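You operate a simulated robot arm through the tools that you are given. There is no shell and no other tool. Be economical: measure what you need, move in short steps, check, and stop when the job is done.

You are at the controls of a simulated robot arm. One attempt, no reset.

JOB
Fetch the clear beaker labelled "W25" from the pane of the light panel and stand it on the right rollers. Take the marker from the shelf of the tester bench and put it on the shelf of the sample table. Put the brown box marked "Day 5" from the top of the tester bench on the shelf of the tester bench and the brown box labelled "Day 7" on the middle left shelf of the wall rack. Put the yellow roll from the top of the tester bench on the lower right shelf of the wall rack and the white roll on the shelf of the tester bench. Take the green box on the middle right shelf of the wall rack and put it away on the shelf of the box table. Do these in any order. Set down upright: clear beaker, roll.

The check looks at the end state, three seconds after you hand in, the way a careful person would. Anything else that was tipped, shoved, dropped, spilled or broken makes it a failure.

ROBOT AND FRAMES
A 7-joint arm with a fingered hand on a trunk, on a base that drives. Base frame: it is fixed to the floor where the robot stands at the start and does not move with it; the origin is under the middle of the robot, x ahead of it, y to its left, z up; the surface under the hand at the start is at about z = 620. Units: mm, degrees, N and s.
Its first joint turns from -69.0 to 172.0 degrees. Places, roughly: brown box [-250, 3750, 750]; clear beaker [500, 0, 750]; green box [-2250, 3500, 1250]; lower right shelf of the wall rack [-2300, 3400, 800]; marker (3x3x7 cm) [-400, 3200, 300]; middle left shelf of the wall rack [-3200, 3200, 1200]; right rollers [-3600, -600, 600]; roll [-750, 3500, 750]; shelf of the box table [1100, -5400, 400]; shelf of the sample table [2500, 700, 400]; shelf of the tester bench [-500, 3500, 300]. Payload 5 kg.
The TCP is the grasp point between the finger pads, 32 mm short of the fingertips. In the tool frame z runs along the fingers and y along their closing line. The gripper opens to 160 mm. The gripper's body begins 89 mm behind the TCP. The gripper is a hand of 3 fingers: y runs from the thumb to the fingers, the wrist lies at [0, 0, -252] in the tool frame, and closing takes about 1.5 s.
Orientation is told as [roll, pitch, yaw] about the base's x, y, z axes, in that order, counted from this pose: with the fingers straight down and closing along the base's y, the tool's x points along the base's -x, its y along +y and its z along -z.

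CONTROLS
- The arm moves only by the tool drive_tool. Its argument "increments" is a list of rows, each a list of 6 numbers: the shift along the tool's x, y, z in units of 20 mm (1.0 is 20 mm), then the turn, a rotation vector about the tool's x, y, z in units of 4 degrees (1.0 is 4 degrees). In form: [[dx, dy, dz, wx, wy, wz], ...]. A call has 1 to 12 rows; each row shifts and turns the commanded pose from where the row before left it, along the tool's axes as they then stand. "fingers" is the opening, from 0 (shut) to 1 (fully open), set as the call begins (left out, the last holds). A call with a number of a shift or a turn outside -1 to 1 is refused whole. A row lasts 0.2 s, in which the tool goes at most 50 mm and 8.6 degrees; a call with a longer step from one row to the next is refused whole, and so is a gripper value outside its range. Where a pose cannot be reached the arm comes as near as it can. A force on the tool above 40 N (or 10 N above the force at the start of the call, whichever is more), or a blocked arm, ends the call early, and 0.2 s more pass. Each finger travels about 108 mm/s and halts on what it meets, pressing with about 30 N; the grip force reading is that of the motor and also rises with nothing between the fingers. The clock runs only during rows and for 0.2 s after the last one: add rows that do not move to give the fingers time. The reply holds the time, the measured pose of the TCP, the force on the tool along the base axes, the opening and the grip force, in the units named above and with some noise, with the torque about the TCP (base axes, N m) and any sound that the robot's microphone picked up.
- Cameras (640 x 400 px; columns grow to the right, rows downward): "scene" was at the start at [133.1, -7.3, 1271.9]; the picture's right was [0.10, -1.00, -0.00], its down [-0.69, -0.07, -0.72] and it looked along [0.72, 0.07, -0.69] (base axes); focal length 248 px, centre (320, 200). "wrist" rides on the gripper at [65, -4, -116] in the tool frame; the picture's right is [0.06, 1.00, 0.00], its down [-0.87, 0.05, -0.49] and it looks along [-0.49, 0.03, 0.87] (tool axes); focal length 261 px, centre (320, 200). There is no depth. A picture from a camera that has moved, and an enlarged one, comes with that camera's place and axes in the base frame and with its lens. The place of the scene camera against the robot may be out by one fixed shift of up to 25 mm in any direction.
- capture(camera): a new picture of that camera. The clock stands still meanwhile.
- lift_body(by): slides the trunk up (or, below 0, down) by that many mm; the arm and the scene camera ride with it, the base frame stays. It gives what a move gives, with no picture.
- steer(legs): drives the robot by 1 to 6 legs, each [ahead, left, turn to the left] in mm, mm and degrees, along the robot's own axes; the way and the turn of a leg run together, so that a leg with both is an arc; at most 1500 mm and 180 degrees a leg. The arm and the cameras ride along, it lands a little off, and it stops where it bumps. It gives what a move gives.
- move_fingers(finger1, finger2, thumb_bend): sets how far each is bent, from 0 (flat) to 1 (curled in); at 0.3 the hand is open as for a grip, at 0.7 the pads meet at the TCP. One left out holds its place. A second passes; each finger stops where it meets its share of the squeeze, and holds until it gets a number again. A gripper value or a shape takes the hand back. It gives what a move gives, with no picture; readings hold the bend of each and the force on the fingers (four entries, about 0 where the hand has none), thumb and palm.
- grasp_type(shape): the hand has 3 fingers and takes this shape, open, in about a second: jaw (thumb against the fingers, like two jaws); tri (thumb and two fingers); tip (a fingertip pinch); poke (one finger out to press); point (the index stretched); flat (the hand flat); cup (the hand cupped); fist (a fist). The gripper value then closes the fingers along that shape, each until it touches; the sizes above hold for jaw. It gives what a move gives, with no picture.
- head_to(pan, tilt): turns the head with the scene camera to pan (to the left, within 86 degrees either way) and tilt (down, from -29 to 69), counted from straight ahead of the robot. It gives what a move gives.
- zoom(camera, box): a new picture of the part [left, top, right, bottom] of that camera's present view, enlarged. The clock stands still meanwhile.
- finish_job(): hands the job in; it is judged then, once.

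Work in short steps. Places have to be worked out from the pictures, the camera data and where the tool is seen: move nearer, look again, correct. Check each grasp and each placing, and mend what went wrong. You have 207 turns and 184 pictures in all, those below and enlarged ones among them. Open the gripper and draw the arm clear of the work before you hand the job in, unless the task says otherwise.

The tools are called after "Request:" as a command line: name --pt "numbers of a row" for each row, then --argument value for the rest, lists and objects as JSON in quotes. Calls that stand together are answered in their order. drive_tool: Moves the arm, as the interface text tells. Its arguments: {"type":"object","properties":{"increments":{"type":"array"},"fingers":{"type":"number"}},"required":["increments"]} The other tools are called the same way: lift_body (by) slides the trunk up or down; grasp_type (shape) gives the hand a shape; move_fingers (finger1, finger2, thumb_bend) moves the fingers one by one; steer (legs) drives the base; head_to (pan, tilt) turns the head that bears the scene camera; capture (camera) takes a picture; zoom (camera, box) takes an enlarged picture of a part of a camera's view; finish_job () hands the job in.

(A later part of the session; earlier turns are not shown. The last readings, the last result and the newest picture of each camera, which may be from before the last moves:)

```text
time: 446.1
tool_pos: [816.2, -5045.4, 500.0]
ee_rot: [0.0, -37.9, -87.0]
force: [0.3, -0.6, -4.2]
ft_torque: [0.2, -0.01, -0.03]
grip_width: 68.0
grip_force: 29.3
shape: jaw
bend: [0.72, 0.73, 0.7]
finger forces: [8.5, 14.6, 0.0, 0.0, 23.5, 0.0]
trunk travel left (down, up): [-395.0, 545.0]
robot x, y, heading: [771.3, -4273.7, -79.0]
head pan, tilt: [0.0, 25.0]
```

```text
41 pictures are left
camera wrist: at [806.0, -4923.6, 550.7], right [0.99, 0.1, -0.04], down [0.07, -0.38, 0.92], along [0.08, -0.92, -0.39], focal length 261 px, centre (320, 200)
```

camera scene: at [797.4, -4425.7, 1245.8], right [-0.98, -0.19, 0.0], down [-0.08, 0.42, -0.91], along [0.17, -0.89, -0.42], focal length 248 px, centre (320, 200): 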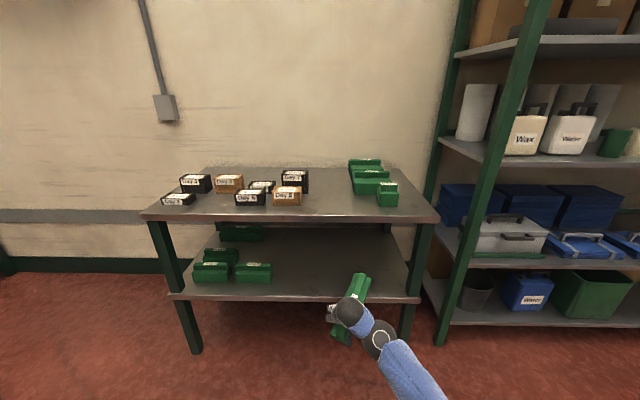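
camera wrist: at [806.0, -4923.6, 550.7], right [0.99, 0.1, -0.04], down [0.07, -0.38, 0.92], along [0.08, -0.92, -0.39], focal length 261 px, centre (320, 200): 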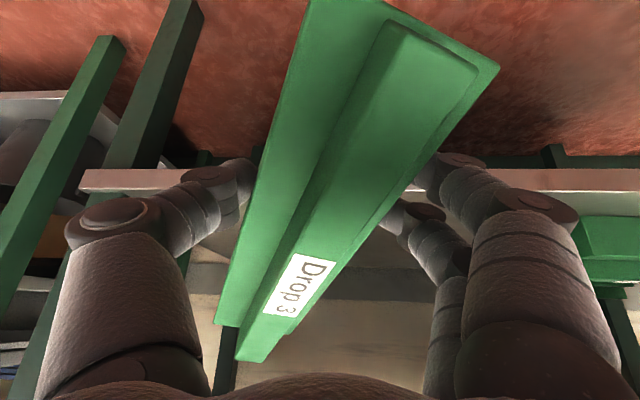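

While lowering, the box's far end caught the table-top edge and tipped up in the grip. I look at it closely.

Request:
zoom --camera "scene" --box '[270, 220, 450, 380]'

```text
2.50 times, centred on (360, 300) of scene
camera zoom: at [797.4, -4425.7, 1245.8], right [-0.98, -0.19, 0.0], down [-0.08, 0.42, -0.91], along [0.17, -0.89, -0.42], focal length 620 px, centre (220, -50)
```

zoom: 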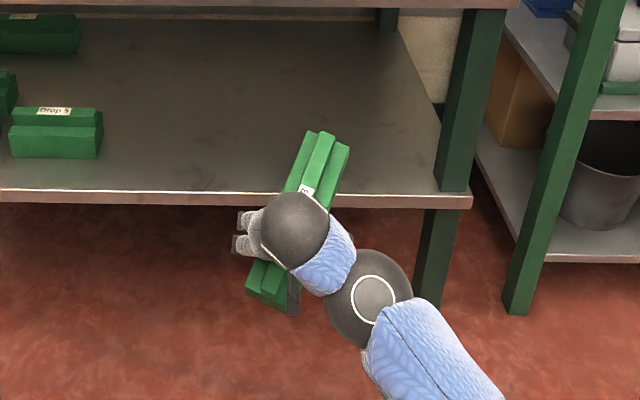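

It's pitched up about 18°. I rotate the tool 12° toward vertical to level it, then drive in over the shelf.

Request:
drive_tool --pt "0 0 0 0 1 0" --pt "0 0 0 0 1 0" --pt "0 0 0 0 1 0" --pt "0 0 0 0 0 0"

Request:
steer --legs '[[350, 0, 0]]'

Request:
capture --camera "scene"

Request:
capture --camera "wrist"

```text
time: 447.1
tool_pos: [815.2, -5046.6, 499.8]
ee_rot: [0.0, -25.9, -87.1]
force: [-0.1, -1.1, -3.4]
ft_torque: [0.21, -0.01, 0.0]
grip_width: 67.8
grip_force: 29.7
shape: jaw
bend: [0.72, 0.73, 0.7]
finger forces: [8.2, 14.9, 0.0, 0.1, 23.2, 0.0]
trunk travel left (down, up): [-395.0, 545.0]
robot x, y, heading: [773.1, -4271.7, -79.0]
head pan, tilt: [0.0, 25.0]
```

```text
time: 449.4
tool_pos: [880.9, -5394.4, 499.2]
ee_rot: [0.1, -26.0, -87.1]
force: [-0.2, -0.8, -4.7]
ft_torque: [0.21, -0.05, -0.02]
grip_width: 67.8
grip_force: 30.1
shape: jaw
bend: [0.72, 0.73, 0.7]
finger forces: [8.3, 14.9, 0.0, 0.0, 23.2, 0.0]
trunk travel left (down, up): [-395.0, 545.0]
robot x, y, heading: [836.9, -4616.2, -79.0]
head pan, tilt: [0.0, 25.0]
```

```text
39 pictures are left
camera scene: at [864.0, -4773.9, 1245.6], right [-0.98, -0.19, 0.0], down [-0.08, 0.42, -0.91], along [0.17, -0.89, -0.42], focal length 248 px, centre (320, 200)
```

scene: 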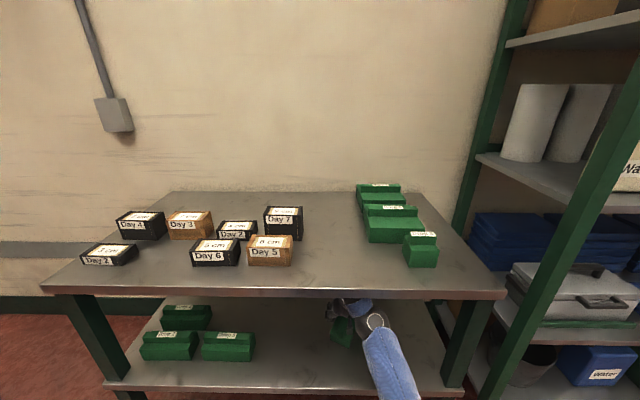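

```text
38 pictures are left
camera wrist: at [872.1, -5285.3, 574.7], right [0.99, 0.11, -0.03], down [0.08, -0.56, 0.82], along [0.07, -0.82, -0.57], focal length 261 px, centre (320, 200)
```

wrist: 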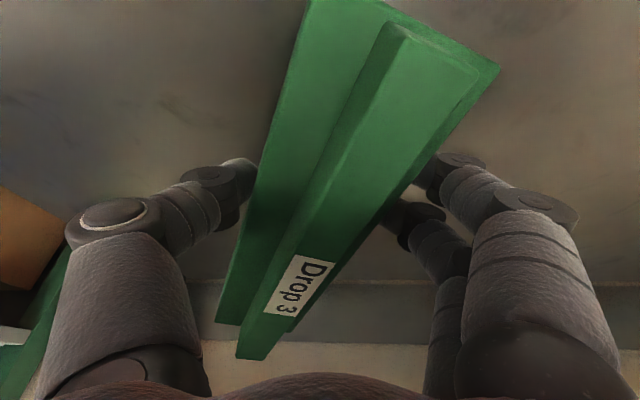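

It's inside over free shelf. I lower with small steps.

Request:
drive_tool --pt "0.22 0 0.45 0 0 0" --pt "0.22 0 0.45 0 0 0" --pt "0.22 0 0.45 0 0 0" --pt "0.22 0 0.45 0 0 0" --pt "0 0 0 0 0 0"

Request:
drive_tool --pt "0.11 0 0.225 0 0 0" --pt "0 0 0 0 0 0" --pt "0.11 0 0.225 0 0 0" --pt "0 0 0 0 0 0"

Request:
capture --camera "wrist"

```text
time: 450.6
tool_pos: [881.5, -5395.7, 467.6]
ee_rot: [0.3, -26.6, -87.2]
force: [-2.6, 6.6, 22.2]
ft_torque: [-0.07, 0.19, -0.22]
grip_width: 68.0
grip_force: 29.6
shape: jaw
bend: [0.73, 0.73, 0.72]
finger forces: [7.2, 18.2, 0.0, 0.0, 29.8, 0.1]
trunk travel left (down, up): [-395.0, 545.0]
robot x, y, heading: [837.0, -4614.8, -79.0]
head pan, tilt: [0.0, 25.0]
stopped in row 5: the force on the tool passed its limit at 42 N (the readings are from after the stop); the commanded pose is now the measured one
```

```text
time: 450.9
tool_pos: [881.8, -5396.6, 467.9]
ee_rot: [0.4, -26.9, -87.3]
force: [-2.8, 7.9, 20.7]
ft_torque: [-0.06, 0.24, -0.2]
grip_width: 68.4
grip_force: 30.0
shape: jaw
bend: [0.73, 0.73, 0.72]
finger forces: [7.2, 17.7, 0.0, 0.0, 29.3, 0.0]
trunk travel left (down, up): [-395.0, 545.0]
robot x, y, heading: [837.8, -4618.5, -79.2]
head pan, tilt: [0.0, 25.0]
stopped in row 1: the force on the tool passed its limit at 43 N (the readings are from after the stop); the commanded pose is now the measured one
```

```text
37 pictures are left
camera wrist: at [871.9, -5286.8, 540.7], right [0.99, 0.11, -0.02], down [0.08, -0.55, 0.83], along [0.08, -0.83, -0.55], focal length 261 px, centre (320, 200)
```

wrist: 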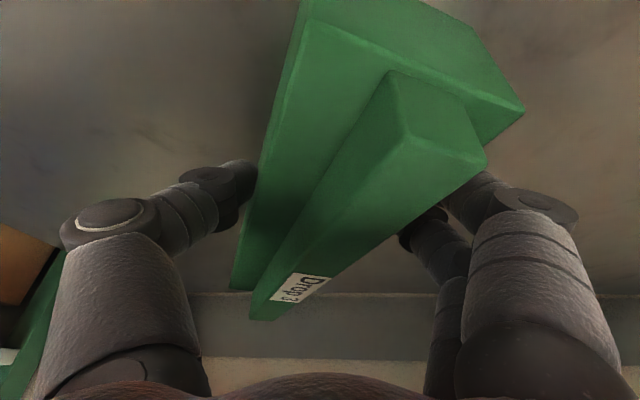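

The box is levelling as its near end presses on the shelf. I press a little further in 2 mm steps.

Request:
drive_tool --pt "0.044 0 0.09 0 0 0" --pt "0 0 0 0 0 0" --pt "0.044 0 0.09 0 0 0" --pt "0 0 0 0 0 0" --pt "0.044 0 0.09 0 0 0" --pt "0 0 0 0 0 0"

Request:
zoom --camera "scene" --box '[290, 280, 440, 400]'

```text
time: 451.6
tool_pos: [881.4, -5397.6, 467.4]
ee_rot: [0.6, -27.1, -87.3]
force: [-2.5, 7.8, 20.9]
ft_torque: [-0.05, 0.26, -0.2]
grip_width: 68.1
grip_force: 29.9
shape: jaw
bend: [0.73, 0.73, 0.72]
finger forces: [7.3, 18.0, 0.1, 0.1, 29.3, 0.0]
trunk travel left (down, up): [-395.0, 545.0]
robot x, y, heading: [840.3, -4615.4, -79.3]
head pan, tilt: [0.0, 25.0]
stopped in row 3: the force on the tool passed its limit at 42 N (the readings are from after the stop); the commanded pose is now the measured one
```

```text
3.33 times, centred on (365, 340) of scene
camera zoom: at [863.6, -4771.7, 1245.7], right [-0.98, -0.19, 0.0], down [-0.08, 0.41, -0.91], along [0.17, -0.89, -0.42], focal length 826 px, centre (170, -267)
```

zoom: 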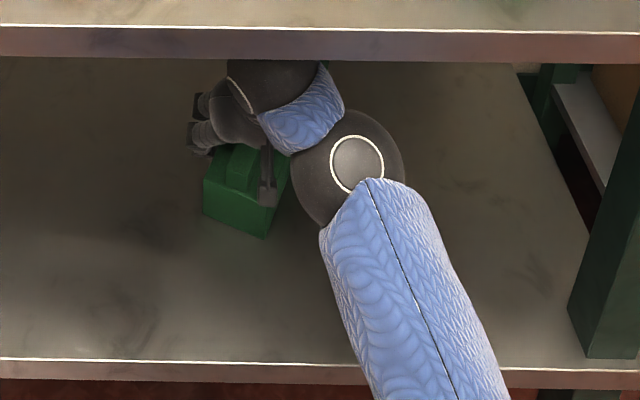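

The box's near end rests well inside the shelf. I ease up slightly and open slowly.

Request:
drive_tool --pt "-0.033 0 -0.067 0 0 0" --pt "0 0 0 0 0 0" --pt "0 0 0 0 0 0" --fingers 0.46

Request:
capture --camera "wrist"

```text
time: 452.4
tool_pos: [881.9, -5397.0, 464.9]
ee_rot: [0.4, -26.9, -87.3]
force: [0.5, 0.1, -0.6]
ft_torque: [0.01, 0.01, 0.02]
grip_width: 74.5
grip_force: 0.1
shape: jaw
bend: [0.72, 0.73, 0.7]
finger forces: [1.1, 0.0, 0.0, 0.1, 0.4, 0.0]
trunk travel left (down, up): [-395.0, 545.0]
robot x, y, heading: [835.5, -4618.6, -79.2]
head pan, tilt: [0.0, 25.0]
```

```text
35 pictures are left
camera wrist: at [872.0, -5287.4, 538.5], right [0.99, 0.11, -0.02], down [0.08, -0.55, 0.83], along [0.08, -0.83, -0.56], focal length 261 px, centre (320, 200)
```

wrist: 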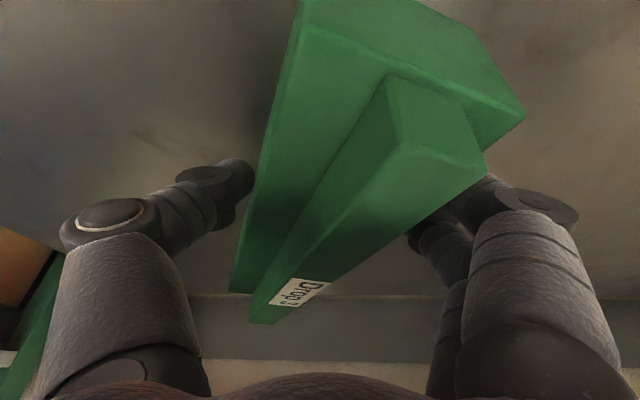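

Released, and the box sits flat. I open wide, shift 20 mm toward the finger side to clear the box's corner, rise a little and back straight out along the tool axis.

Request:
drive_tool --pt "0 0 0 0 0 0" --pt "0 0 0 0 0 0" --pt "0 0 0 0 0 0" --pt "0 0 0 0 0 0" --pt "0 0.5 0 0 0 0" --pt "0 0.5 0 0 0 0" --pt "-0.22 0 -0.45 0 0 0" --pt "-0.11 0 -0.225 0 0 0" --fingers 1

Request:
capture --camera "wrist"

```text
time: 454.2
tool_pos: [901.8, -5395.4, 480.3]
ee_rot: [0.5, -26.9, -87.3]
force: [0.3, -0.6, -0.4]
ft_torque: [0.01, 0.0, -0.03]
grip_width: 160.0
grip_force: 0.1
shape: jaw
bend: [0.3, 0.3, 0.3]
finger forces: [0.0, 0.1, 0.0, 0.0, 0.0, 0.1]
trunk travel left (down, up): [-395.0, 545.0]
robot x, y, heading: [838.8, -4616.8, -79.2]
head pan, tilt: [0.0, 25.0]
```

```text
34 pictures are left
camera wrist: at [891.8, -5286.4, 554.4], right [0.99, 0.1, -0.02], down [0.08, -0.55, 0.83], along [0.08, -0.83, -0.56], focal length 261 px, centre (320, 200)
```

wrist: 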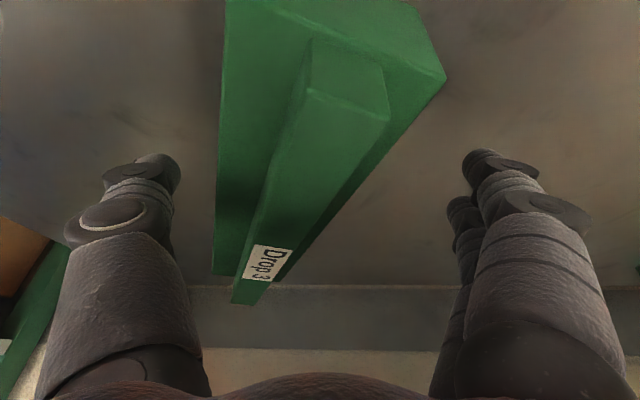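

Plenty of clearance now. I back out along the tool axis.

Request:
steer --legs '[[-396, 56, 0]]'

Request:
zoom --camera "scene" --box '[120, 150, 460, 360]'

```text
time: 456.7
tool_pos: [880.3, -4993.4, 480.8]
ee_rot: [0.4, -26.8, -87.4]
force: [-0.4, 0.4, -0.4]
ft_torque: [0.03, 0.02, 0.0]
grip_width: 159.6
grip_force: 0.0
shape: jaw
bend: [0.3, 0.3, 0.3]
finger forces: [0.2, 0.0, 0.0, 0.0, 0.1, 0.0]
trunk travel left (down, up): [-395.0, 545.0]
robot x, y, heading: [813.1, -4215.1, -79.3]
head pan, tilt: [0.0, 25.0]
```

```text
1.88 times, centred on (290, 255) of scene
camera zoom: at [844.7, -4371.3, 1245.7], right [-0.98, -0.18, 0.0], down [-0.08, 0.42, -0.91], along [0.17, -0.89, -0.42], focal length 467 px, centre (376, 96)
```

zoom: 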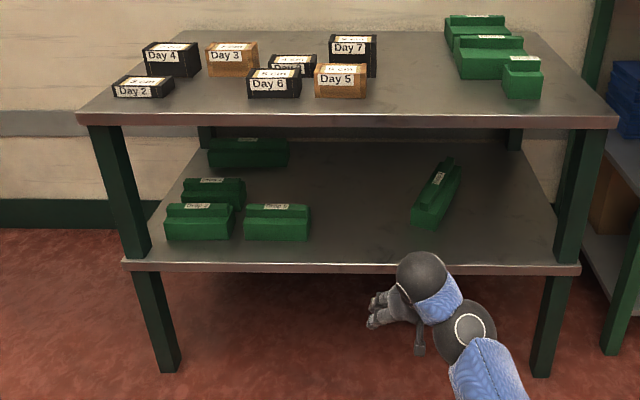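

The green box lies on the box table's shelf, with everything else there unchanged. Now for the marker: I reset the tool to 43° tilt and straight ahead, raise, and drive back north.

Request:
drive_tool --pt "0 0 0 0 -1 0" --pt "0 0 0 0 -1 0" --pt "0 0 0 0 -1 0" --pt "0 0 0 0 -1 0" --pt "0 0 0 -0.682 0 -0.731" --pt "0 0 0 -0.682 0 -0.731"

Request:
lift_body --by 400

Request:
steer --legs '[[0, 0, 169.3], [0, 800, 0], [1260, 0, 0], [1260, 0, 0], [1260, 0, 0]]'

Request:
capture --camera "scene"

```text
time: 458.1
tool_pos: [881.2, -4993.9, 480.3]
ee_rot: [0.6, -42.9, -79.7]
force: [0.1, -0.5, 0.6]
ft_torque: [0.01, 0.01, -0.01]
grip_width: 160.0
grip_force: 0.0
shape: jaw
bend: [0.3, 0.3, 0.3]
finger forces: [0.0, 0.0, 0.0, 0.0, 0.0, 0.1]
trunk travel left (down, up): [-395.0, 545.0]
robot x, y, heading: [817.3, -4217.4, -79.6]
head pan, tilt: [0.0, 25.0]
```

```text
time: 461.9
tool_pos: [879.8, -4993.6, 880.3]
ee_rot: [0.6, -42.9, -79.7]
force: [-0.7, 0.3, -0.1]
ft_torque: [0.02, -0.01, 0.0]
grip_width: 159.7
grip_force: 0.1
shape: jaw
bend: [0.3, 0.3, 0.3]
finger forces: [0.1, 0.0, 0.1, 0.1, 0.0, 0.1]
trunk travel left (down, up): [-795.0, 145.0]
robot x, y, heading: [820.1, -4217.5, -79.2]
head pan, tilt: [0.0, 25.0]
```

```text
time: 491.0
tool_pos: [76.7, 330.1, 879.9]
ee_rot: [0.6, -42.8, 90.6]
force: [-0.1, 0.3, -0.5]
ft_torque: [0.04, -0.02, -0.01]
grip_width: 159.8
grip_force: 0.1
shape: jaw
bend: [0.3, 0.3, 0.3]
finger forces: [0.0, 0.0, 0.0, 0.1, 0.0, 0.1]
trunk travel left (down, up): [-795.0, 145.0]
robot x, y, heading: [13.2, -444.3, 90.7]
head pan, tilt: [0.0, 25.0]
```

```text
32 pictures are left
camera scene: at [6.8, -320.6, 1645.7], right [1.0, 0.02, 0.0], down [0.01, -0.42, -0.91], along [-0.01, 0.91, -0.42], focal length 248 px, centre (320, 200)
```

scene: 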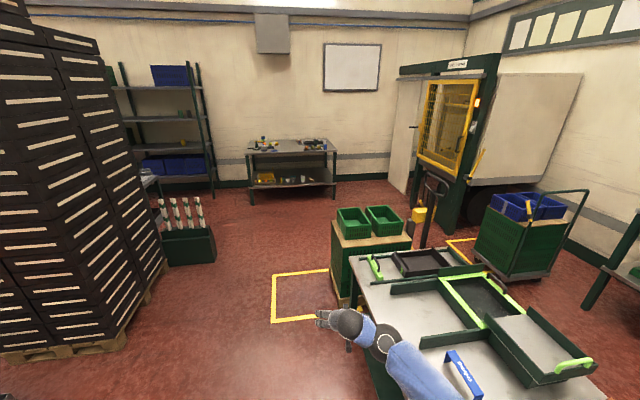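

I move left to the passage and drive north to the bench.

Request:
steer --legs '[[0, 640, 0], [1150, 0, 0], [1120, 0, 0], [0, 0, 9.8]]'

Request:
head_to --pan 0 --tilt 35

Request:
capture --camera "scene"

```text
time: 506.1
tool_pos: [-741.3, 2613.9, 881.2]
ee_rot: [0.5, -42.8, 100.5]
force: [-0.6, 0.0, -0.3]
ft_torque: [-0.06, -0.02, 0.02]
grip_width: 160.0
grip_force: 0.1
shape: jaw
bend: [0.3, 0.3, 0.3]
finger forces: [0.0, 0.0, 0.0, 0.1, 0.0, 0.1]
trunk travel left (down, up): [-795.0, 145.0]
robot x, y, heading: [-674.6, 1833.3, 101.1]
head pan, tilt: [0.0, 25.0]
```

```text
time: 506.8
tool_pos: [-741.7, 2613.0, 880.6]
ee_rot: [0.5, -43.0, 100.5]
force: [0.3, -0.8, 0.2]
ft_torque: [0.0, 0.01, -0.03]
grip_width: 159.9
grip_force: 0.0
shape: jaw
bend: [0.3, 0.3, 0.3]
finger forces: [0.0, 0.0, 0.0, 0.1, 0.0, 0.0]
trunk travel left (down, up): [-795.0, 145.0]
robot x, y, heading: [-675.3, 1833.7, 101.1]
head pan, tilt: [0.0, 35.0]
```

```text
31 pictures are left
camera scene: at [-699.6, 1956.5, 1630.0], right [0.98, 0.19, 0.0], down [0.11, -0.56, -0.82], along [-0.15, 0.8, -0.57], focal length 248 px, centre (320, 200)
```

scene: 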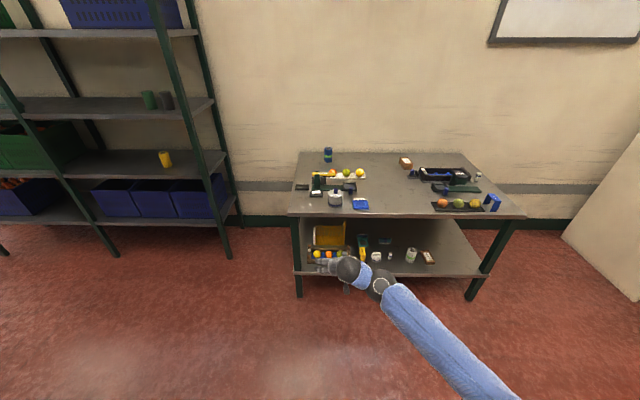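

I shift right and ahead in front of the marker, and lower the trunk to shelf height.

Request:
steer --legs '[[150, -404, -0.5]]'

Request:
lift_body --by -300

Request:
lift_body --by -220

Request:
drive_tool --pt "0 0 0 0 0 0" --pt "0 0 0 0 0 0" --pt "0 0 0 0 0 0" --pt "0 0 0 0 0 0" --fingers 0.48

Request:
capture --camera "wrist"

```text
time: 509.5
tool_pos: [-362.3, 2836.8, 880.9]
ee_rot: [0.6, -42.9, 99.8]
force: [0.4, 1.0, -1.3]
ft_torque: [0.0, 0.01, 0.03]
grip_width: 159.9
grip_force: 0.0
shape: jaw
bend: [0.3, 0.3, 0.3]
finger forces: [0.0, 0.0, 0.0, 0.1, 0.0, 0.1]
trunk travel left (down, up): [-795.0, 145.0]
robot x, y, heading: [-301.5, 2057.4, 100.4]
head pan, tilt: [0.0, 35.0]
```

```text
time: 512.5
tool_pos: [-363.1, 2834.7, 581.4]
ee_rot: [0.6, -42.9, 99.9]
force: [0.4, 0.4, 0.2]
ft_torque: [0.02, -0.01, 0.01]
grip_width: 159.8
grip_force: 0.1
shape: jaw
bend: [0.3, 0.3, 0.3]
finger forces: [0.0, 0.0, 0.0, 0.0, 0.0, 0.1]
trunk travel left (down, up): [-495.0, 445.0]
robot x, y, heading: [-303.1, 2053.7, 100.1]
head pan, tilt: [0.0, 35.0]
```

```text
time: 514.8
tool_pos: [-362.5, 2835.7, 361.0]
ee_rot: [0.6, -42.8, 99.8]
force: [-0.5, 0.5, 0.4]
ft_torque: [-0.01, -0.02, 0.03]
grip_width: 159.9
grip_force: 0.0
shape: jaw
bend: [0.3, 0.3, 0.3]
finger forces: [0.0, 0.1, 0.0, 0.1, 0.0, 0.0]
trunk travel left (down, up): [-275.0, 665.0]
robot x, y, heading: [-306.3, 2054.9, 100.1]
head pan, tilt: [0.0, 35.0]
```

```text
time: 515.8
tool_pos: [-362.9, 2834.7, 360.0]
ee_rot: [0.6, -42.9, 100.0]
force: [-0.1, -0.8, 0.4]
ft_torque: [-0.02, 0.01, -0.04]
grip_width: 77.5
grip_force: 0.1
shape: jaw
bend: [0.73, 0.73, 0.7]
finger forces: [0.1, 0.0, 0.0, 0.1, 0.0, 0.0]
trunk travel left (down, up): [-275.0, 665.0]
robot x, y, heading: [-306.7, 2055.1, 100.0]
head pan, tilt: [0.0, 35.0]
```

```text
30 pictures are left
camera wrist: at [-335.8, 2711.2, 400.9], right [-0.97, -0.22, -0.04], down [-0.1, 0.29, 0.95], along [-0.2, 0.93, -0.3], focal length 261 px, centre (320, 200)
```

wrist: 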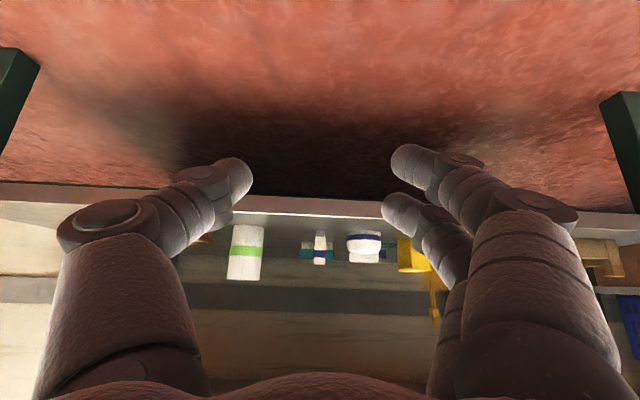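

The marker is straight ahead at about (-446, 3219), with the sponge edge 54 mm to its left. I nudge left 10 and down 13, drive ahead 290, and check before the final approach.

Request:
drive_tool --pt "0.22 0.25 0.24 0 0 0" --pt "0.22 0.25 0.24 0 0 0" --pt "0 0 0 0 0 0"

Request:
steer --legs '[[285, 0, 0]]'

Request:
capture --camera "wrist"

```text
time: 516.6
tool_pos: [-372.9, 2834.6, 347.9]
ee_rot: [0.6, -43.0, 99.9]
force: [0.5, -0.6, -1.3]
ft_torque: [0.01, -0.02, 0.0]
grip_width: 77.3
grip_force: 0.2
shape: jaw
bend: [0.73, 0.73, 0.7]
finger forces: [0.0, 0.0, 0.1, 0.0, 0.0, 0.1]
trunk travel left (down, up): [-275.0, 665.0]
robot x, y, heading: [-302.9, 2056.2, 100.0]
head pan, tilt: [0.0, 35.0]
```

```text
time: 518.6
tool_pos: [-419.7, 3114.4, 348.8]
ee_rot: [0.5, -43.0, 99.7]
force: [-0.4, -0.7, 0.5]
ft_torque: [-0.03, -0.04, 0.0]
grip_width: 77.5
grip_force: 0.0
shape: jaw
bend: [0.73, 0.73, 0.7]
finger forces: [0.0, 0.0, 0.0, 0.1, 0.0, 0.0]
trunk travel left (down, up): [-275.0, 665.0]
robot x, y, heading: [-352.4, 2340.4, 99.8]
head pan, tilt: [0.0, 35.0]
```

```text
29 pictures are left
camera wrist: at [-393.4, 2990.2, 388.1], right [-0.97, -0.22, -0.03], down [-0.1, 0.29, 0.95], along [-0.2, 0.93, -0.3], focal length 261 px, centre (320, 200)
```

wrist: 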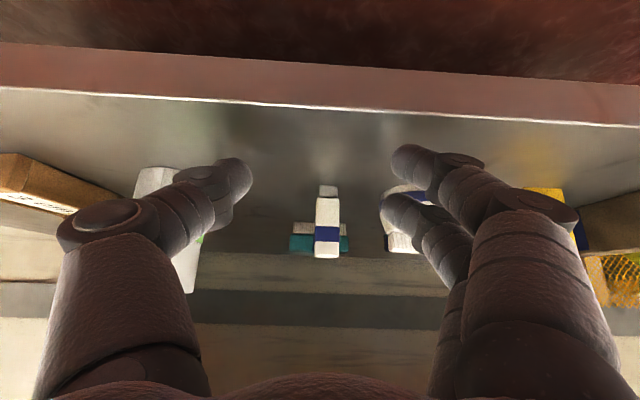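

The marker is 102 mm ahead. I nudge left 6 and drive ahead 100, then close.

Request:
drive_tool --pt "0 0.3 0 0 0 0" --pt "0 0 0 0 0 0"

Request:
steer --legs '[[100, 0, 0]]'

Request:
capture --camera "wrist"

```text
time: 519.2
tool_pos: [-426.1, 3113.5, 347.4]
ee_rot: [0.6, -42.8, 99.7]
force: [0.0, 0.1, -0.1]
ft_torque: [0.02, 0.0, -0.01]
grip_width: 77.5
grip_force: 0.1
shape: jaw
bend: [0.73, 0.73, 0.7]
finger forces: [0.0, 0.1, 0.0, 0.0, 0.1, 0.0]
trunk travel left (down, up): [-275.0, 665.0]
robot x, y, heading: [-355.4, 2337.8, 100.0]
head pan, tilt: [0.0, 35.0]
```

```text
time: 520.3
tool_pos: [-443.8, 3211.9, 349.8]
ee_rot: [0.6, -42.9, 99.7]
force: [0.0, 0.5, -0.2]
ft_torque: [-0.04, -0.01, -0.03]
grip_width: 77.3
grip_force: 0.0
shape: jaw
bend: [0.73, 0.73, 0.7]
finger forces: [0.0, 0.0, 0.1, 0.1, 0.1, 0.0]
trunk travel left (down, up): [-275.0, 665.0]
robot x, y, heading: [-373.6, 2438.8, 99.9]
head pan, tilt: [0.0, 35.0]
```

```text
28 pictures are left
camera wrist: at [-416.7, 3088.2, 388.3], right [-0.97, -0.22, -0.03], down [-0.1, 0.29, 0.95], along [-0.2, 0.93, -0.3], focal length 261 px, centre (320, 200)
```

wrist: 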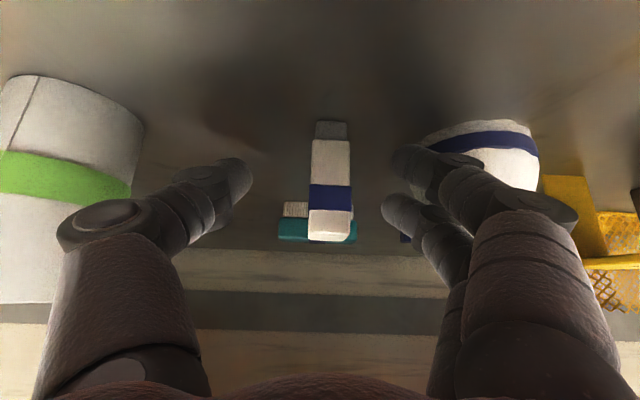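

Centred. I close on the marker.

Request:
drive_tool --pt "0 0 0 0 0 0" --pt "0 0 0 0 0 0" --pt "0 0 0 0 0 0" --pt "0 0 0 0 0 0" --pt "0 0 0 0 0 0" --fingers 0

Request:
drive_tool --pt "-0.341 0 -0.366 0 0 0" --pt "-0.341 0 -0.366 0 0 0" --pt "-0.341 0 -0.366 0 0 0" --pt "-0.341 0 -0.366 0 0 0"

Request:
capture --camera "wrist"

```text
time: 521.5
tool_pos: [-443.3, 3211.8, 348.2]
ee_rot: [0.6, -42.9, 99.7]
force: [1.0, -1.9, 6.8]
ft_torque: [-0.04, 0.06, 0.03]
grip_width: 11.8
grip_force: 29.8
shape: jaw
bend: [0.72, 0.73, 0.71]
finger forces: [21.7, 9.2, 0.0, 0.0, 27.5, 0.1]
trunk travel left (down, up): [-275.0, 665.0]
robot x, y, heading: [-373.3, 2439.5, 99.9]
head pan, tilt: [0.0, 35.0]
```

```text
time: 522.5
tool_pos: [-443.2, 3212.4, 387.1]
ee_rot: [0.4, -42.7, 99.7]
force: [-0.7, -0.2, -0.8]
ft_torque: [-0.01, -0.01, -0.02]
grip_width: 9.9
grip_force: 29.9
shape: jaw
bend: [0.71, 0.73, 0.71]
finger forces: [20.0, 7.8, 0.1, 0.0, 23.8, 0.0]
trunk travel left (down, up): [-275.0, 665.0]
robot x, y, heading: [-372.7, 2437.1, 100.1]
head pan, tilt: [0.0, 35.0]
```

```text
27 pictures are left
camera wrist: at [-415.9, 3088.5, 428.1], right [-0.98, -0.22, -0.04], down [-0.1, 0.29, 0.95], along [-0.2, 0.93, -0.3], focal length 261 px, centre (320, 200)
```

wrist: 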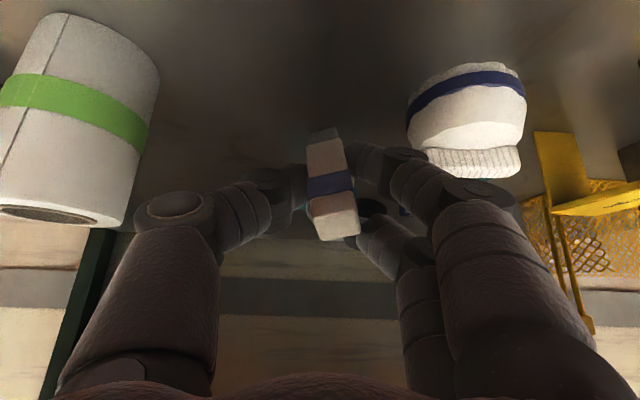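

The marker is held. I back out, raise, and drive south down the passage toward the sample table.

Request:
steer --legs '[[-330, 0, 0]]'

Request:
lift_body --by 400

Request:
steer --legs '[[0, 0, 170], [0, -330, 0], [1440, 0, 0], [1440, 0, 0], [0, 0, 90]]'

Request:
head_to --pan 0 --tilt 25

Request:
capture --camera "scene"

```text
time: 524.7
tool_pos: [-387.0, 2885.3, 387.3]
ee_rot: [0.6, -42.9, 99.9]
force: [0.8, -0.4, -0.7]
ft_torque: [-0.01, 0.0, -0.02]
grip_width: 9.6
grip_force: 30.0
shape: jaw
bend: [0.71, 0.73, 0.71]
finger forces: [20.1, 7.7, 0.0, 0.0, 23.8, 0.0]
trunk travel left (down, up): [-275.0, 665.0]
robot x, y, heading: [-316.4, 2105.9, 100.0]
head pan, tilt: [0.0, 35.0]
```

```text
time: 528.5
tool_pos: [-387.2, 2885.5, 787.0]
ee_rot: [0.6, -42.9, 99.9]
force: [-1.2, 0.7, 0.1]
ft_torque: [-0.03, 0.01, 0.02]
grip_width: 9.4
grip_force: 30.0
shape: jaw
bend: [0.71, 0.73, 0.71]
finger forces: [20.1, 7.6, 0.0, 0.0, 23.9, 0.1]
trunk travel left (down, up): [-675.0, 265.0]
robot x, y, heading: [-316.1, 2105.9, 100.3]
head pan, tilt: [0.0, 35.0]
```

```text
time: 552.0
tool_pos: [-625.9, -1543.3, 785.8]
ee_rot: [0.2, -42.5, -84.9]
force: [-3.9, 14.8, 4.2]
ft_torque: [-0.15, 0.12, -0.26]
grip_width: 10.6
grip_force: 29.7
shape: jaw
bend: [0.71, 0.76, 0.72]
finger forces: [19.6, 29.6, 0.0, 0.0, 32.2, 0.0]
trunk travel left (down, up): [-675.0, 265.0]
robot x, y, heading: [-629.1, -767.2, -84.7]
head pan, tilt: [0.0, 35.0]
stopped in leg 5: the force on the tool passed its limit at 50 N (the readings are from after the stop); the commanded pose is now the measured one
```

```text
time: 552.7
tool_pos: [-625.6, -1544.1, 785.1]
ee_rot: [0.2, -42.6, -84.9]
force: [-1.8, 24.1, 1.5]
ft_torque: [0.08, 0.07, -0.29]
grip_width: 10.7
grip_force: 29.9
shape: jaw
bend: [0.71, 0.77, 0.72]
finger forces: [19.9, 38.5, 0.0, 0.1, 32.7, 0.0]
trunk travel left (down, up): [-675.0, 265.0]
robot x, y, heading: [-626.3, -769.7, -84.8]
head pan, tilt: [0.0, 25.0]
```

```text
26 pictures are left
camera scene: at [-615.2, -923.4, 1525.8], right [-1.0, -0.09, 0.0], down [-0.04, 0.42, -0.91], along [0.08, -0.9, -0.42], focal length 248 px, centre (320, 200)
```

scene: 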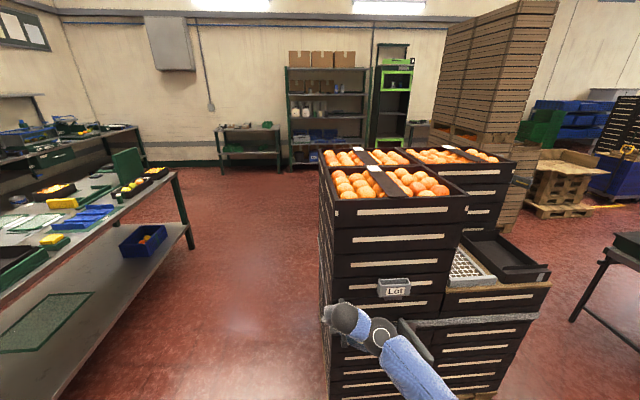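

I forgot how far the arm reaches and touched the "Lot" stack again. I back off, then turn east and check the marker.

Request:
steer --legs '[[-230, 0, 0]]'

Request:
capture --camera "scene"

Request:
capture --camera "wrist"

```text
time: 554.5
tool_pos: [-647.5, -1315.8, 785.7]
ee_rot: [0.2, -42.6, -85.0]
force: [0.7, 1.5, -0.7]
ft_torque: [0.0, 0.0, 0.01]
grip_width: 9.3
grip_force: 30.0
shape: jaw
bend: [0.71, 0.75, 0.72]
finger forces: [20.3, 0.3, 0.0, 0.0, 29.3, 0.0]
trunk travel left (down, up): [-675.0, 265.0]
robot x, y, heading: [-649.0, -542.3, -85.0]
head pan, tilt: [0.0, 25.0]
```

```text
25 pictures are left
camera scene: at [-635.9, -695.4, 1525.9], right [-1.0, -0.09, 0.0], down [-0.04, 0.42, -0.91], along [0.08, -0.9, -0.42], focal length 248 px, centre (320, 200)
```

scene: 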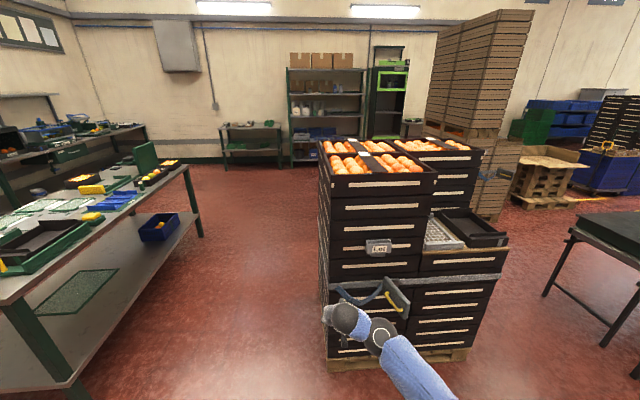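

```text
24 pictures are left
camera wrist: at [-662.6, -1190.9, 826.6], right [0.99, 0.13, -0.04], down [0.08, -0.3, 0.95], along [0.12, -0.94, -0.31], focal length 261 px, centre (320, 200)
```

wrist: 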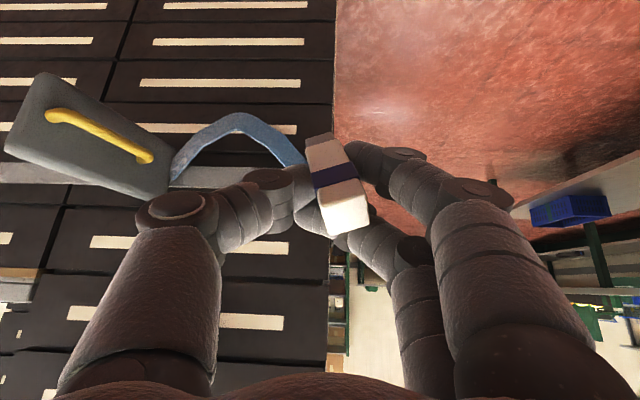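

Stack and marker are both fine. I turn east and look down the aisle.

Request:
steer --legs '[[0, 0, 85], [0, -230, 0], [1000, 0, 0]]'

Request:
capture --camera "scene"

```text
time: 564.6
tool_pos: [1048.3, -901.0, 781.9]
ee_rot: [1.4, -41.8, -7.0]
force: [0.5, 0.3, -1.3]
ft_torque: [-0.04, -0.12, -0.03]
grip_width: 9.1
grip_force: 30.0
shape: jaw
bend: [0.71, 0.75, 0.72]
finger forces: [20.1, 0.0, 0.0, 0.1, 29.4, 0.0]
trunk travel left (down, up): [-675.0, 265.0]
robot x, y, heading: [301.1, -780.9, -6.7]
head pan, tilt: [0.0, 25.0]
```

```text
23 pictures are left
camera scene: at [435.3, -788.8, 1526.0], right [-0.12, -0.99, 0.01], down [-0.41, 0.04, -0.91], along [0.9, -0.11, -0.42], focal length 248 px, centre (320, 200)
```

scene: 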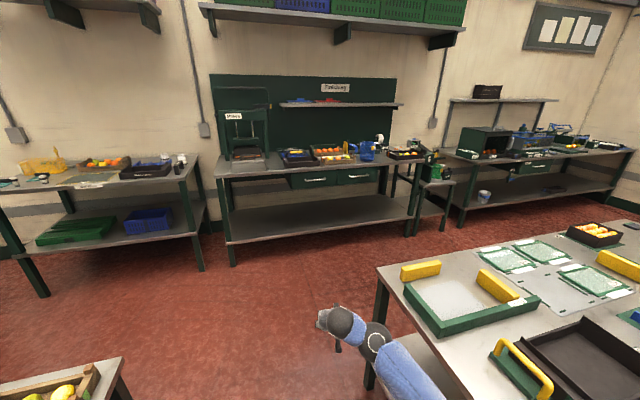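

The heading drifted because the right-hand elbow is likely leaning on the south table's edge. I strafe away north first and re-check.

Request:
steer --legs '[[0, 180, 0], [0, 0, 13]]'

Request:
head_to --pan -45 --tilt 40

Request:
capture --camera "scene"

```text
time: 566.9
tool_pos: [1084.9, -562.4, 774.5]
ee_rot: [2.4, -41.4, 5.3]
force: [-0.3, -1.2, -0.2]
ft_torque: [0.02, -0.02, -0.03]
grip_width: 9.1
grip_force: 29.9
shape: jaw
bend: [0.71, 0.75, 0.72]
finger forces: [20.2, 0.0, 0.0, 0.0, 29.4, 0.0]
trunk travel left (down, up): [-675.0, 265.0]
robot x, y, heading: [322.9, -600.6, 6.3]
head pan, tilt: [0.0, 25.0]
```

```text
time: 568.0
tool_pos: [1084.7, -563.4, 775.1]
ee_rot: [2.4, -41.3, 5.2]
force: [-0.4, 0.9, -0.3]
ft_torque: [0.02, -0.03, 0.0]
grip_width: 9.3
grip_force: 30.1
shape: jaw
bend: [0.71, 0.75, 0.72]
finger forces: [20.1, 0.0, 0.0, 0.0, 29.5, 0.0]
trunk travel left (down, up): [-675.0, 265.0]
robot x, y, heading: [320.7, -601.0, 6.3]
head pan, tilt: [-45.0, 40.0]
```

```text
22 pictures are left
camera scene: at [439.6, -663.0, 1502.4], right [-0.62, -0.78, 0.0], down [-0.5, 0.4, -0.77], along [0.6, -0.48, -0.64], focal length 248 px, centre (320, 200)
```

scene: 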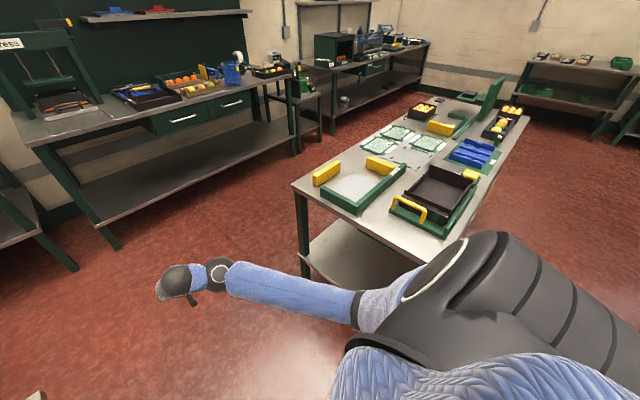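

The table is undisturbed. The free part of the sample table shelf is its right portion, around (2300, 60). I retract the arm 100, drive east along the aisle, then strafe left in front of it.

Request:
drive_tool --pt "0.755 0 -0.656 0 0 0" --pt "0.755 0 -0.656 0 0 0" --pt "0.755 0 -0.656 0 0 0" --pt "0.755 0 -0.656 0 0 0" --pt "0.755 0 -0.656 0 0 0"

Request:
steer --legs '[[1160, -40, 0]]'

Request:
head_to --pan 20 --tilt 30

Request:
capture --camera "scene"

```text
time: 569.2
tool_pos: [985.9, -574.7, 773.7]
ee_rot: [2.4, -41.3, 5.3]
force: [0.3, 0.1, -0.1]
ft_torque: [0.05, 0.01, -0.02]
grip_width: 9.2
grip_force: 29.7
shape: jaw
bend: [0.71, 0.75, 0.72]
finger forces: [20.1, 0.0, 0.0, 0.1, 29.4, 0.0]
trunk travel left (down, up): [-675.0, 265.0]
robot x, y, heading: [319.4, -595.3, 6.3]
head pan, tilt: [-45.0, 40.0]
```

```text
time: 575.1
tool_pos: [2145.1, -498.9, 773.0]
ee_rot: [2.5, -41.3, 4.8]
force: [0.4, 0.0, -0.6]
ft_torque: [0.01, -0.01, -0.03]
grip_width: 9.1
grip_force: 29.8
shape: jaw
bend: [0.71, 0.75, 0.72]
finger forces: [20.0, 0.1, 0.0, 0.0, 29.5, 0.0]
trunk travel left (down, up): [-675.0, 265.0]
robot x, y, heading: [1480.4, -520.0, 5.8]
head pan, tilt: [-45.0, 40.0]
```

```text
time: 576.5
tool_pos: [2145.8, -496.9, 774.1]
ee_rot: [2.4, -41.3, 4.9]
force: [0.1, 0.3, -0.7]
ft_torque: [0.0, 0.02, 0.0]
grip_width: 9.1
grip_force: 29.3
shape: jaw
bend: [0.71, 0.75, 0.72]
finger forces: [20.0, 0.1, 0.0, 0.0, 29.5, 0.1]
trunk travel left (down, up): [-675.0, 265.0]
robot x, y, heading: [1484.5, -514.6, 5.7]
head pan, tilt: [20.0, 30.0]
```

```text
21 pictures are left
camera scene: at [1614.1, -488.9, 1517.7], right [0.43, -0.9, 0.0], down [-0.45, -0.22, -0.87], along [0.78, 0.38, -0.5], focal length 248 px, centre (320, 200)
```

scene: 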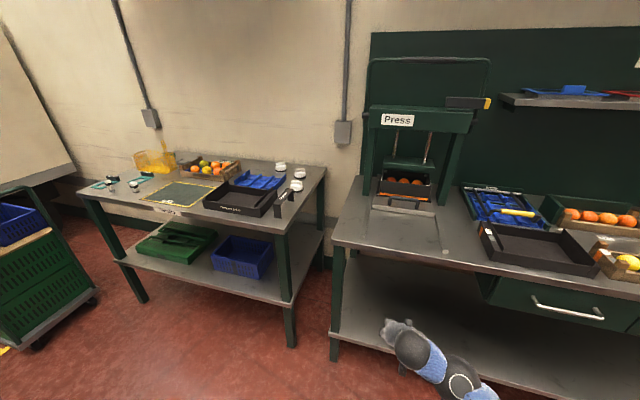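

The shelf's front-right area near (2376, 144) is free, in front of and right of the blue crate. I strafe left to face it and lower the trunk.

Request:
steer --legs '[[62, 541, 0], [0, 0, 4.7]]'

Request:
lift_body --by -290

Request:
head_to --pan 0 --tilt 40

Request:
capture --camera "scene"

Request:
capture --camera "wrist"

```text
time: 580.1
tool_pos: [2151.2, 96.1, 774.7]
ee_rot: [2.5, -41.2, 9.3]
force: [-1.1, 0.1, -0.4]
ft_torque: [-0.02, -0.02, 0.0]
grip_width: 9.0
grip_force: 30.0
shape: jaw
bend: [0.71, 0.75, 0.72]
finger forces: [20.0, 0.0, 0.1, 0.1, 29.5, 0.1]
trunk travel left (down, up): [-675.0, 265.0]
robot x, y, heading: [1490.5, 22.2, 10.3]
head pan, tilt: [20.0, 30.0]
```

```text
time: 583.0
tool_pos: [2150.0, 95.7, 483.8]
ee_rot: [2.4, -41.2, 9.2]
force: [-0.1, -0.1, -0.5]
ft_torque: [0.0, 0.0, -0.02]
grip_width: 9.1
grip_force: 30.0
shape: jaw
bend: [0.71, 0.75, 0.72]
finger forces: [20.0, 0.0, 0.0, 0.1, 29.5, 0.0]
trunk travel left (down, up): [-385.0, 555.0]
robot x, y, heading: [1490.7, 25.0, 10.0]
head pan, tilt: [20.0, 30.0]
```

```text
time: 583.8
tool_pos: [2150.1, 93.9, 483.2]
ee_rot: [2.5, -41.3, 9.2]
force: [-0.5, 0.4, -0.3]
ft_torque: [0.02, 0.0, 0.03]
grip_width: 9.1
grip_force: 29.8
shape: jaw
bend: [0.71, 0.75, 0.72]
finger forces: [20.0, 0.0, 0.0, 0.0, 29.5, 0.1]
trunk travel left (down, up): [-385.0, 555.0]
robot x, y, heading: [1492.2, 24.3, 10.0]
head pan, tilt: [0.0, 40.0]
```

```text
20 pictures are left
camera scene: at [1624.5, 33.6, 1212.4], right [0.18, -0.98, 0.0], down [-0.63, -0.11, -0.77], along [0.75, 0.14, -0.64], focal length 248 px, centre (320, 200)
```

scene: 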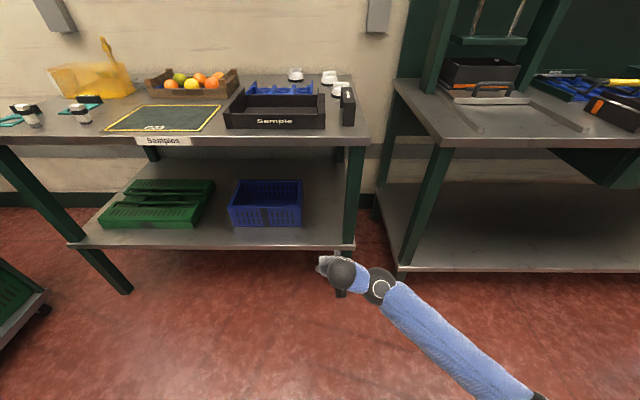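

```text
19 pictures are left
camera wrist: at [2028.7, 66.2, 527.5], right [-0.23, 0.97, -0.01], down [0.32, 0.09, 0.94], along [0.92, 0.22, -0.33], focal length 261 px, centre (320, 200)
```

wrist: 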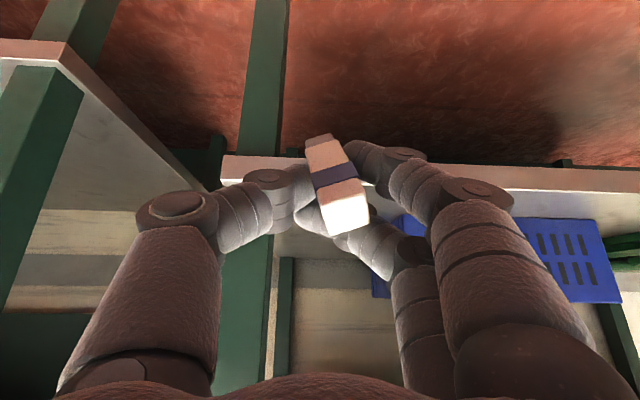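

The front-right leg is too near this line, so I shift 85 left. I then drive ahead 250 to put the marker about 80 mm inside the shelf edge.

Request:
steer --legs '[[0, 85, 0], [250, 0, 0]]'

Request:
capture --camera "wrist"

Request:
capture --camera "scene"

```text
time: 586.3
tool_pos: [2381.1, 223.4, 484.0]
ee_rot: [2.4, -41.2, 9.0]
force: [0.5, -0.1, -0.7]
ft_torque: [-0.01, 0.01, -0.01]
grip_width: 9.0
grip_force: 30.1
shape: jaw
bend: [0.71, 0.75, 0.72]
finger forces: [19.9, 0.1, 0.0, 0.1, 29.5, 0.0]
trunk travel left (down, up): [-385.0, 555.0]
robot x, y, heading: [1719.6, 152.4, 10.1]
head pan, tilt: [0.0, 40.0]
```

```text
18 pictures are left
camera wrist: at [2258.8, 193.5, 527.4], right [-0.23, 0.97, -0.01], down [0.32, 0.09, 0.94], along [0.92, 0.22, -0.33], focal length 261 px, centre (320, 200)
```

wrist: 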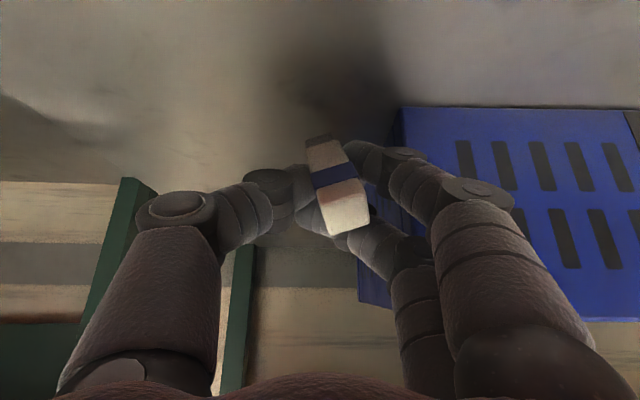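

```text
17 pictures are left
camera scene: at [1854.6, 161.1, 1212.4], right [0.18, -0.98, 0.0], down [-0.63, -0.11, -0.77], along [0.75, 0.14, -0.64], focal length 248 px, centre (320, 200)
```

scene: 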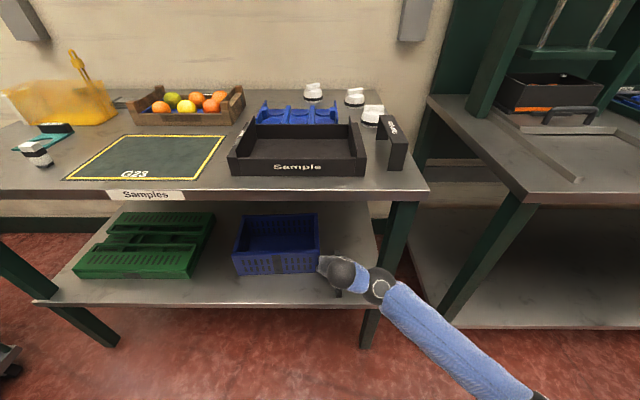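

It's over free shelf just right of the crate. I lower gently.

Request:
drive_tool --pt "0.23 0 0.264 0 0 0" --pt "0.23 0 0.264 0 0 0" --pt "0.23 0 0.264 0 0 0" --pt "0.23 0 0.264 0 0 0" --pt "0 0 0 0 0 0"

Request:
drive_tool --pt "0.115 0 0.132 0 0 0" --pt "0 0 0 0 0 0" --pt "0.115 0 0.132 0 0 0" --pt "0 0 0 0 0 0" --pt "0.115 0 0.132 0 0 0" --pt "0 0 0 0 0 0"

Request:
capture --camera "wrist"

```text
time: 587.2
tool_pos: [2383.4, 223.0, 468.7]
ee_rot: [2.9, -41.9, 8.6]
force: [-5.1, -4.2, 24.2]
ft_torque: [0.01, -0.01, -0.01]
grip_width: 10.6
grip_force: 29.9
shape: jaw
bend: [0.71, 0.75, 0.73]
finger forces: [20.2, 0.5, 0.1, 0.0, 39.3, 0.0]
trunk travel left (down, up): [-385.0, 555.0]
robot x, y, heading: [1720.1, 154.9, 10.1]
head pan, tilt: [0.0, 40.0]
stopped in row 4: the force on the tool passed its limit at 48 N (the readings are from after the stop); the commanded pose is now the measured one
```

```text
time: 587.6
tool_pos: [2384.2, 223.6, 468.5]
ee_rot: [3.3, -42.1, 8.5]
force: [-3.7, -2.6, 20.4]
ft_torque: [0.03, 0.0, 0.03]
grip_width: 10.3
grip_force: 30.1
shape: jaw
bend: [0.71, 0.75, 0.72]
finger forces: [20.3, 0.3, 0.0, 0.0, 37.8, 0.0]
trunk travel left (down, up): [-385.0, 555.0]
robot x, y, heading: [1721.9, 153.2, 10.1]
head pan, tilt: [0.0, 40.0]
stopped in row 1: the force on the tool passed its limit at 43 N (the readings are from after the stop); the commanded pose is now the measured one
```

```text
16 pictures are left
camera wrist: at [2261.4, 194.9, 509.6], right [-0.23, 0.97, 0.0], down [0.31, 0.07, 0.95], along [0.92, 0.22, -0.31], focal length 261 px, centre (320, 200)
```

wrist: 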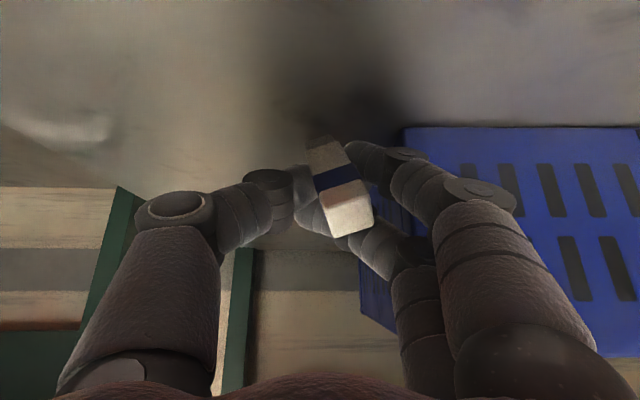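

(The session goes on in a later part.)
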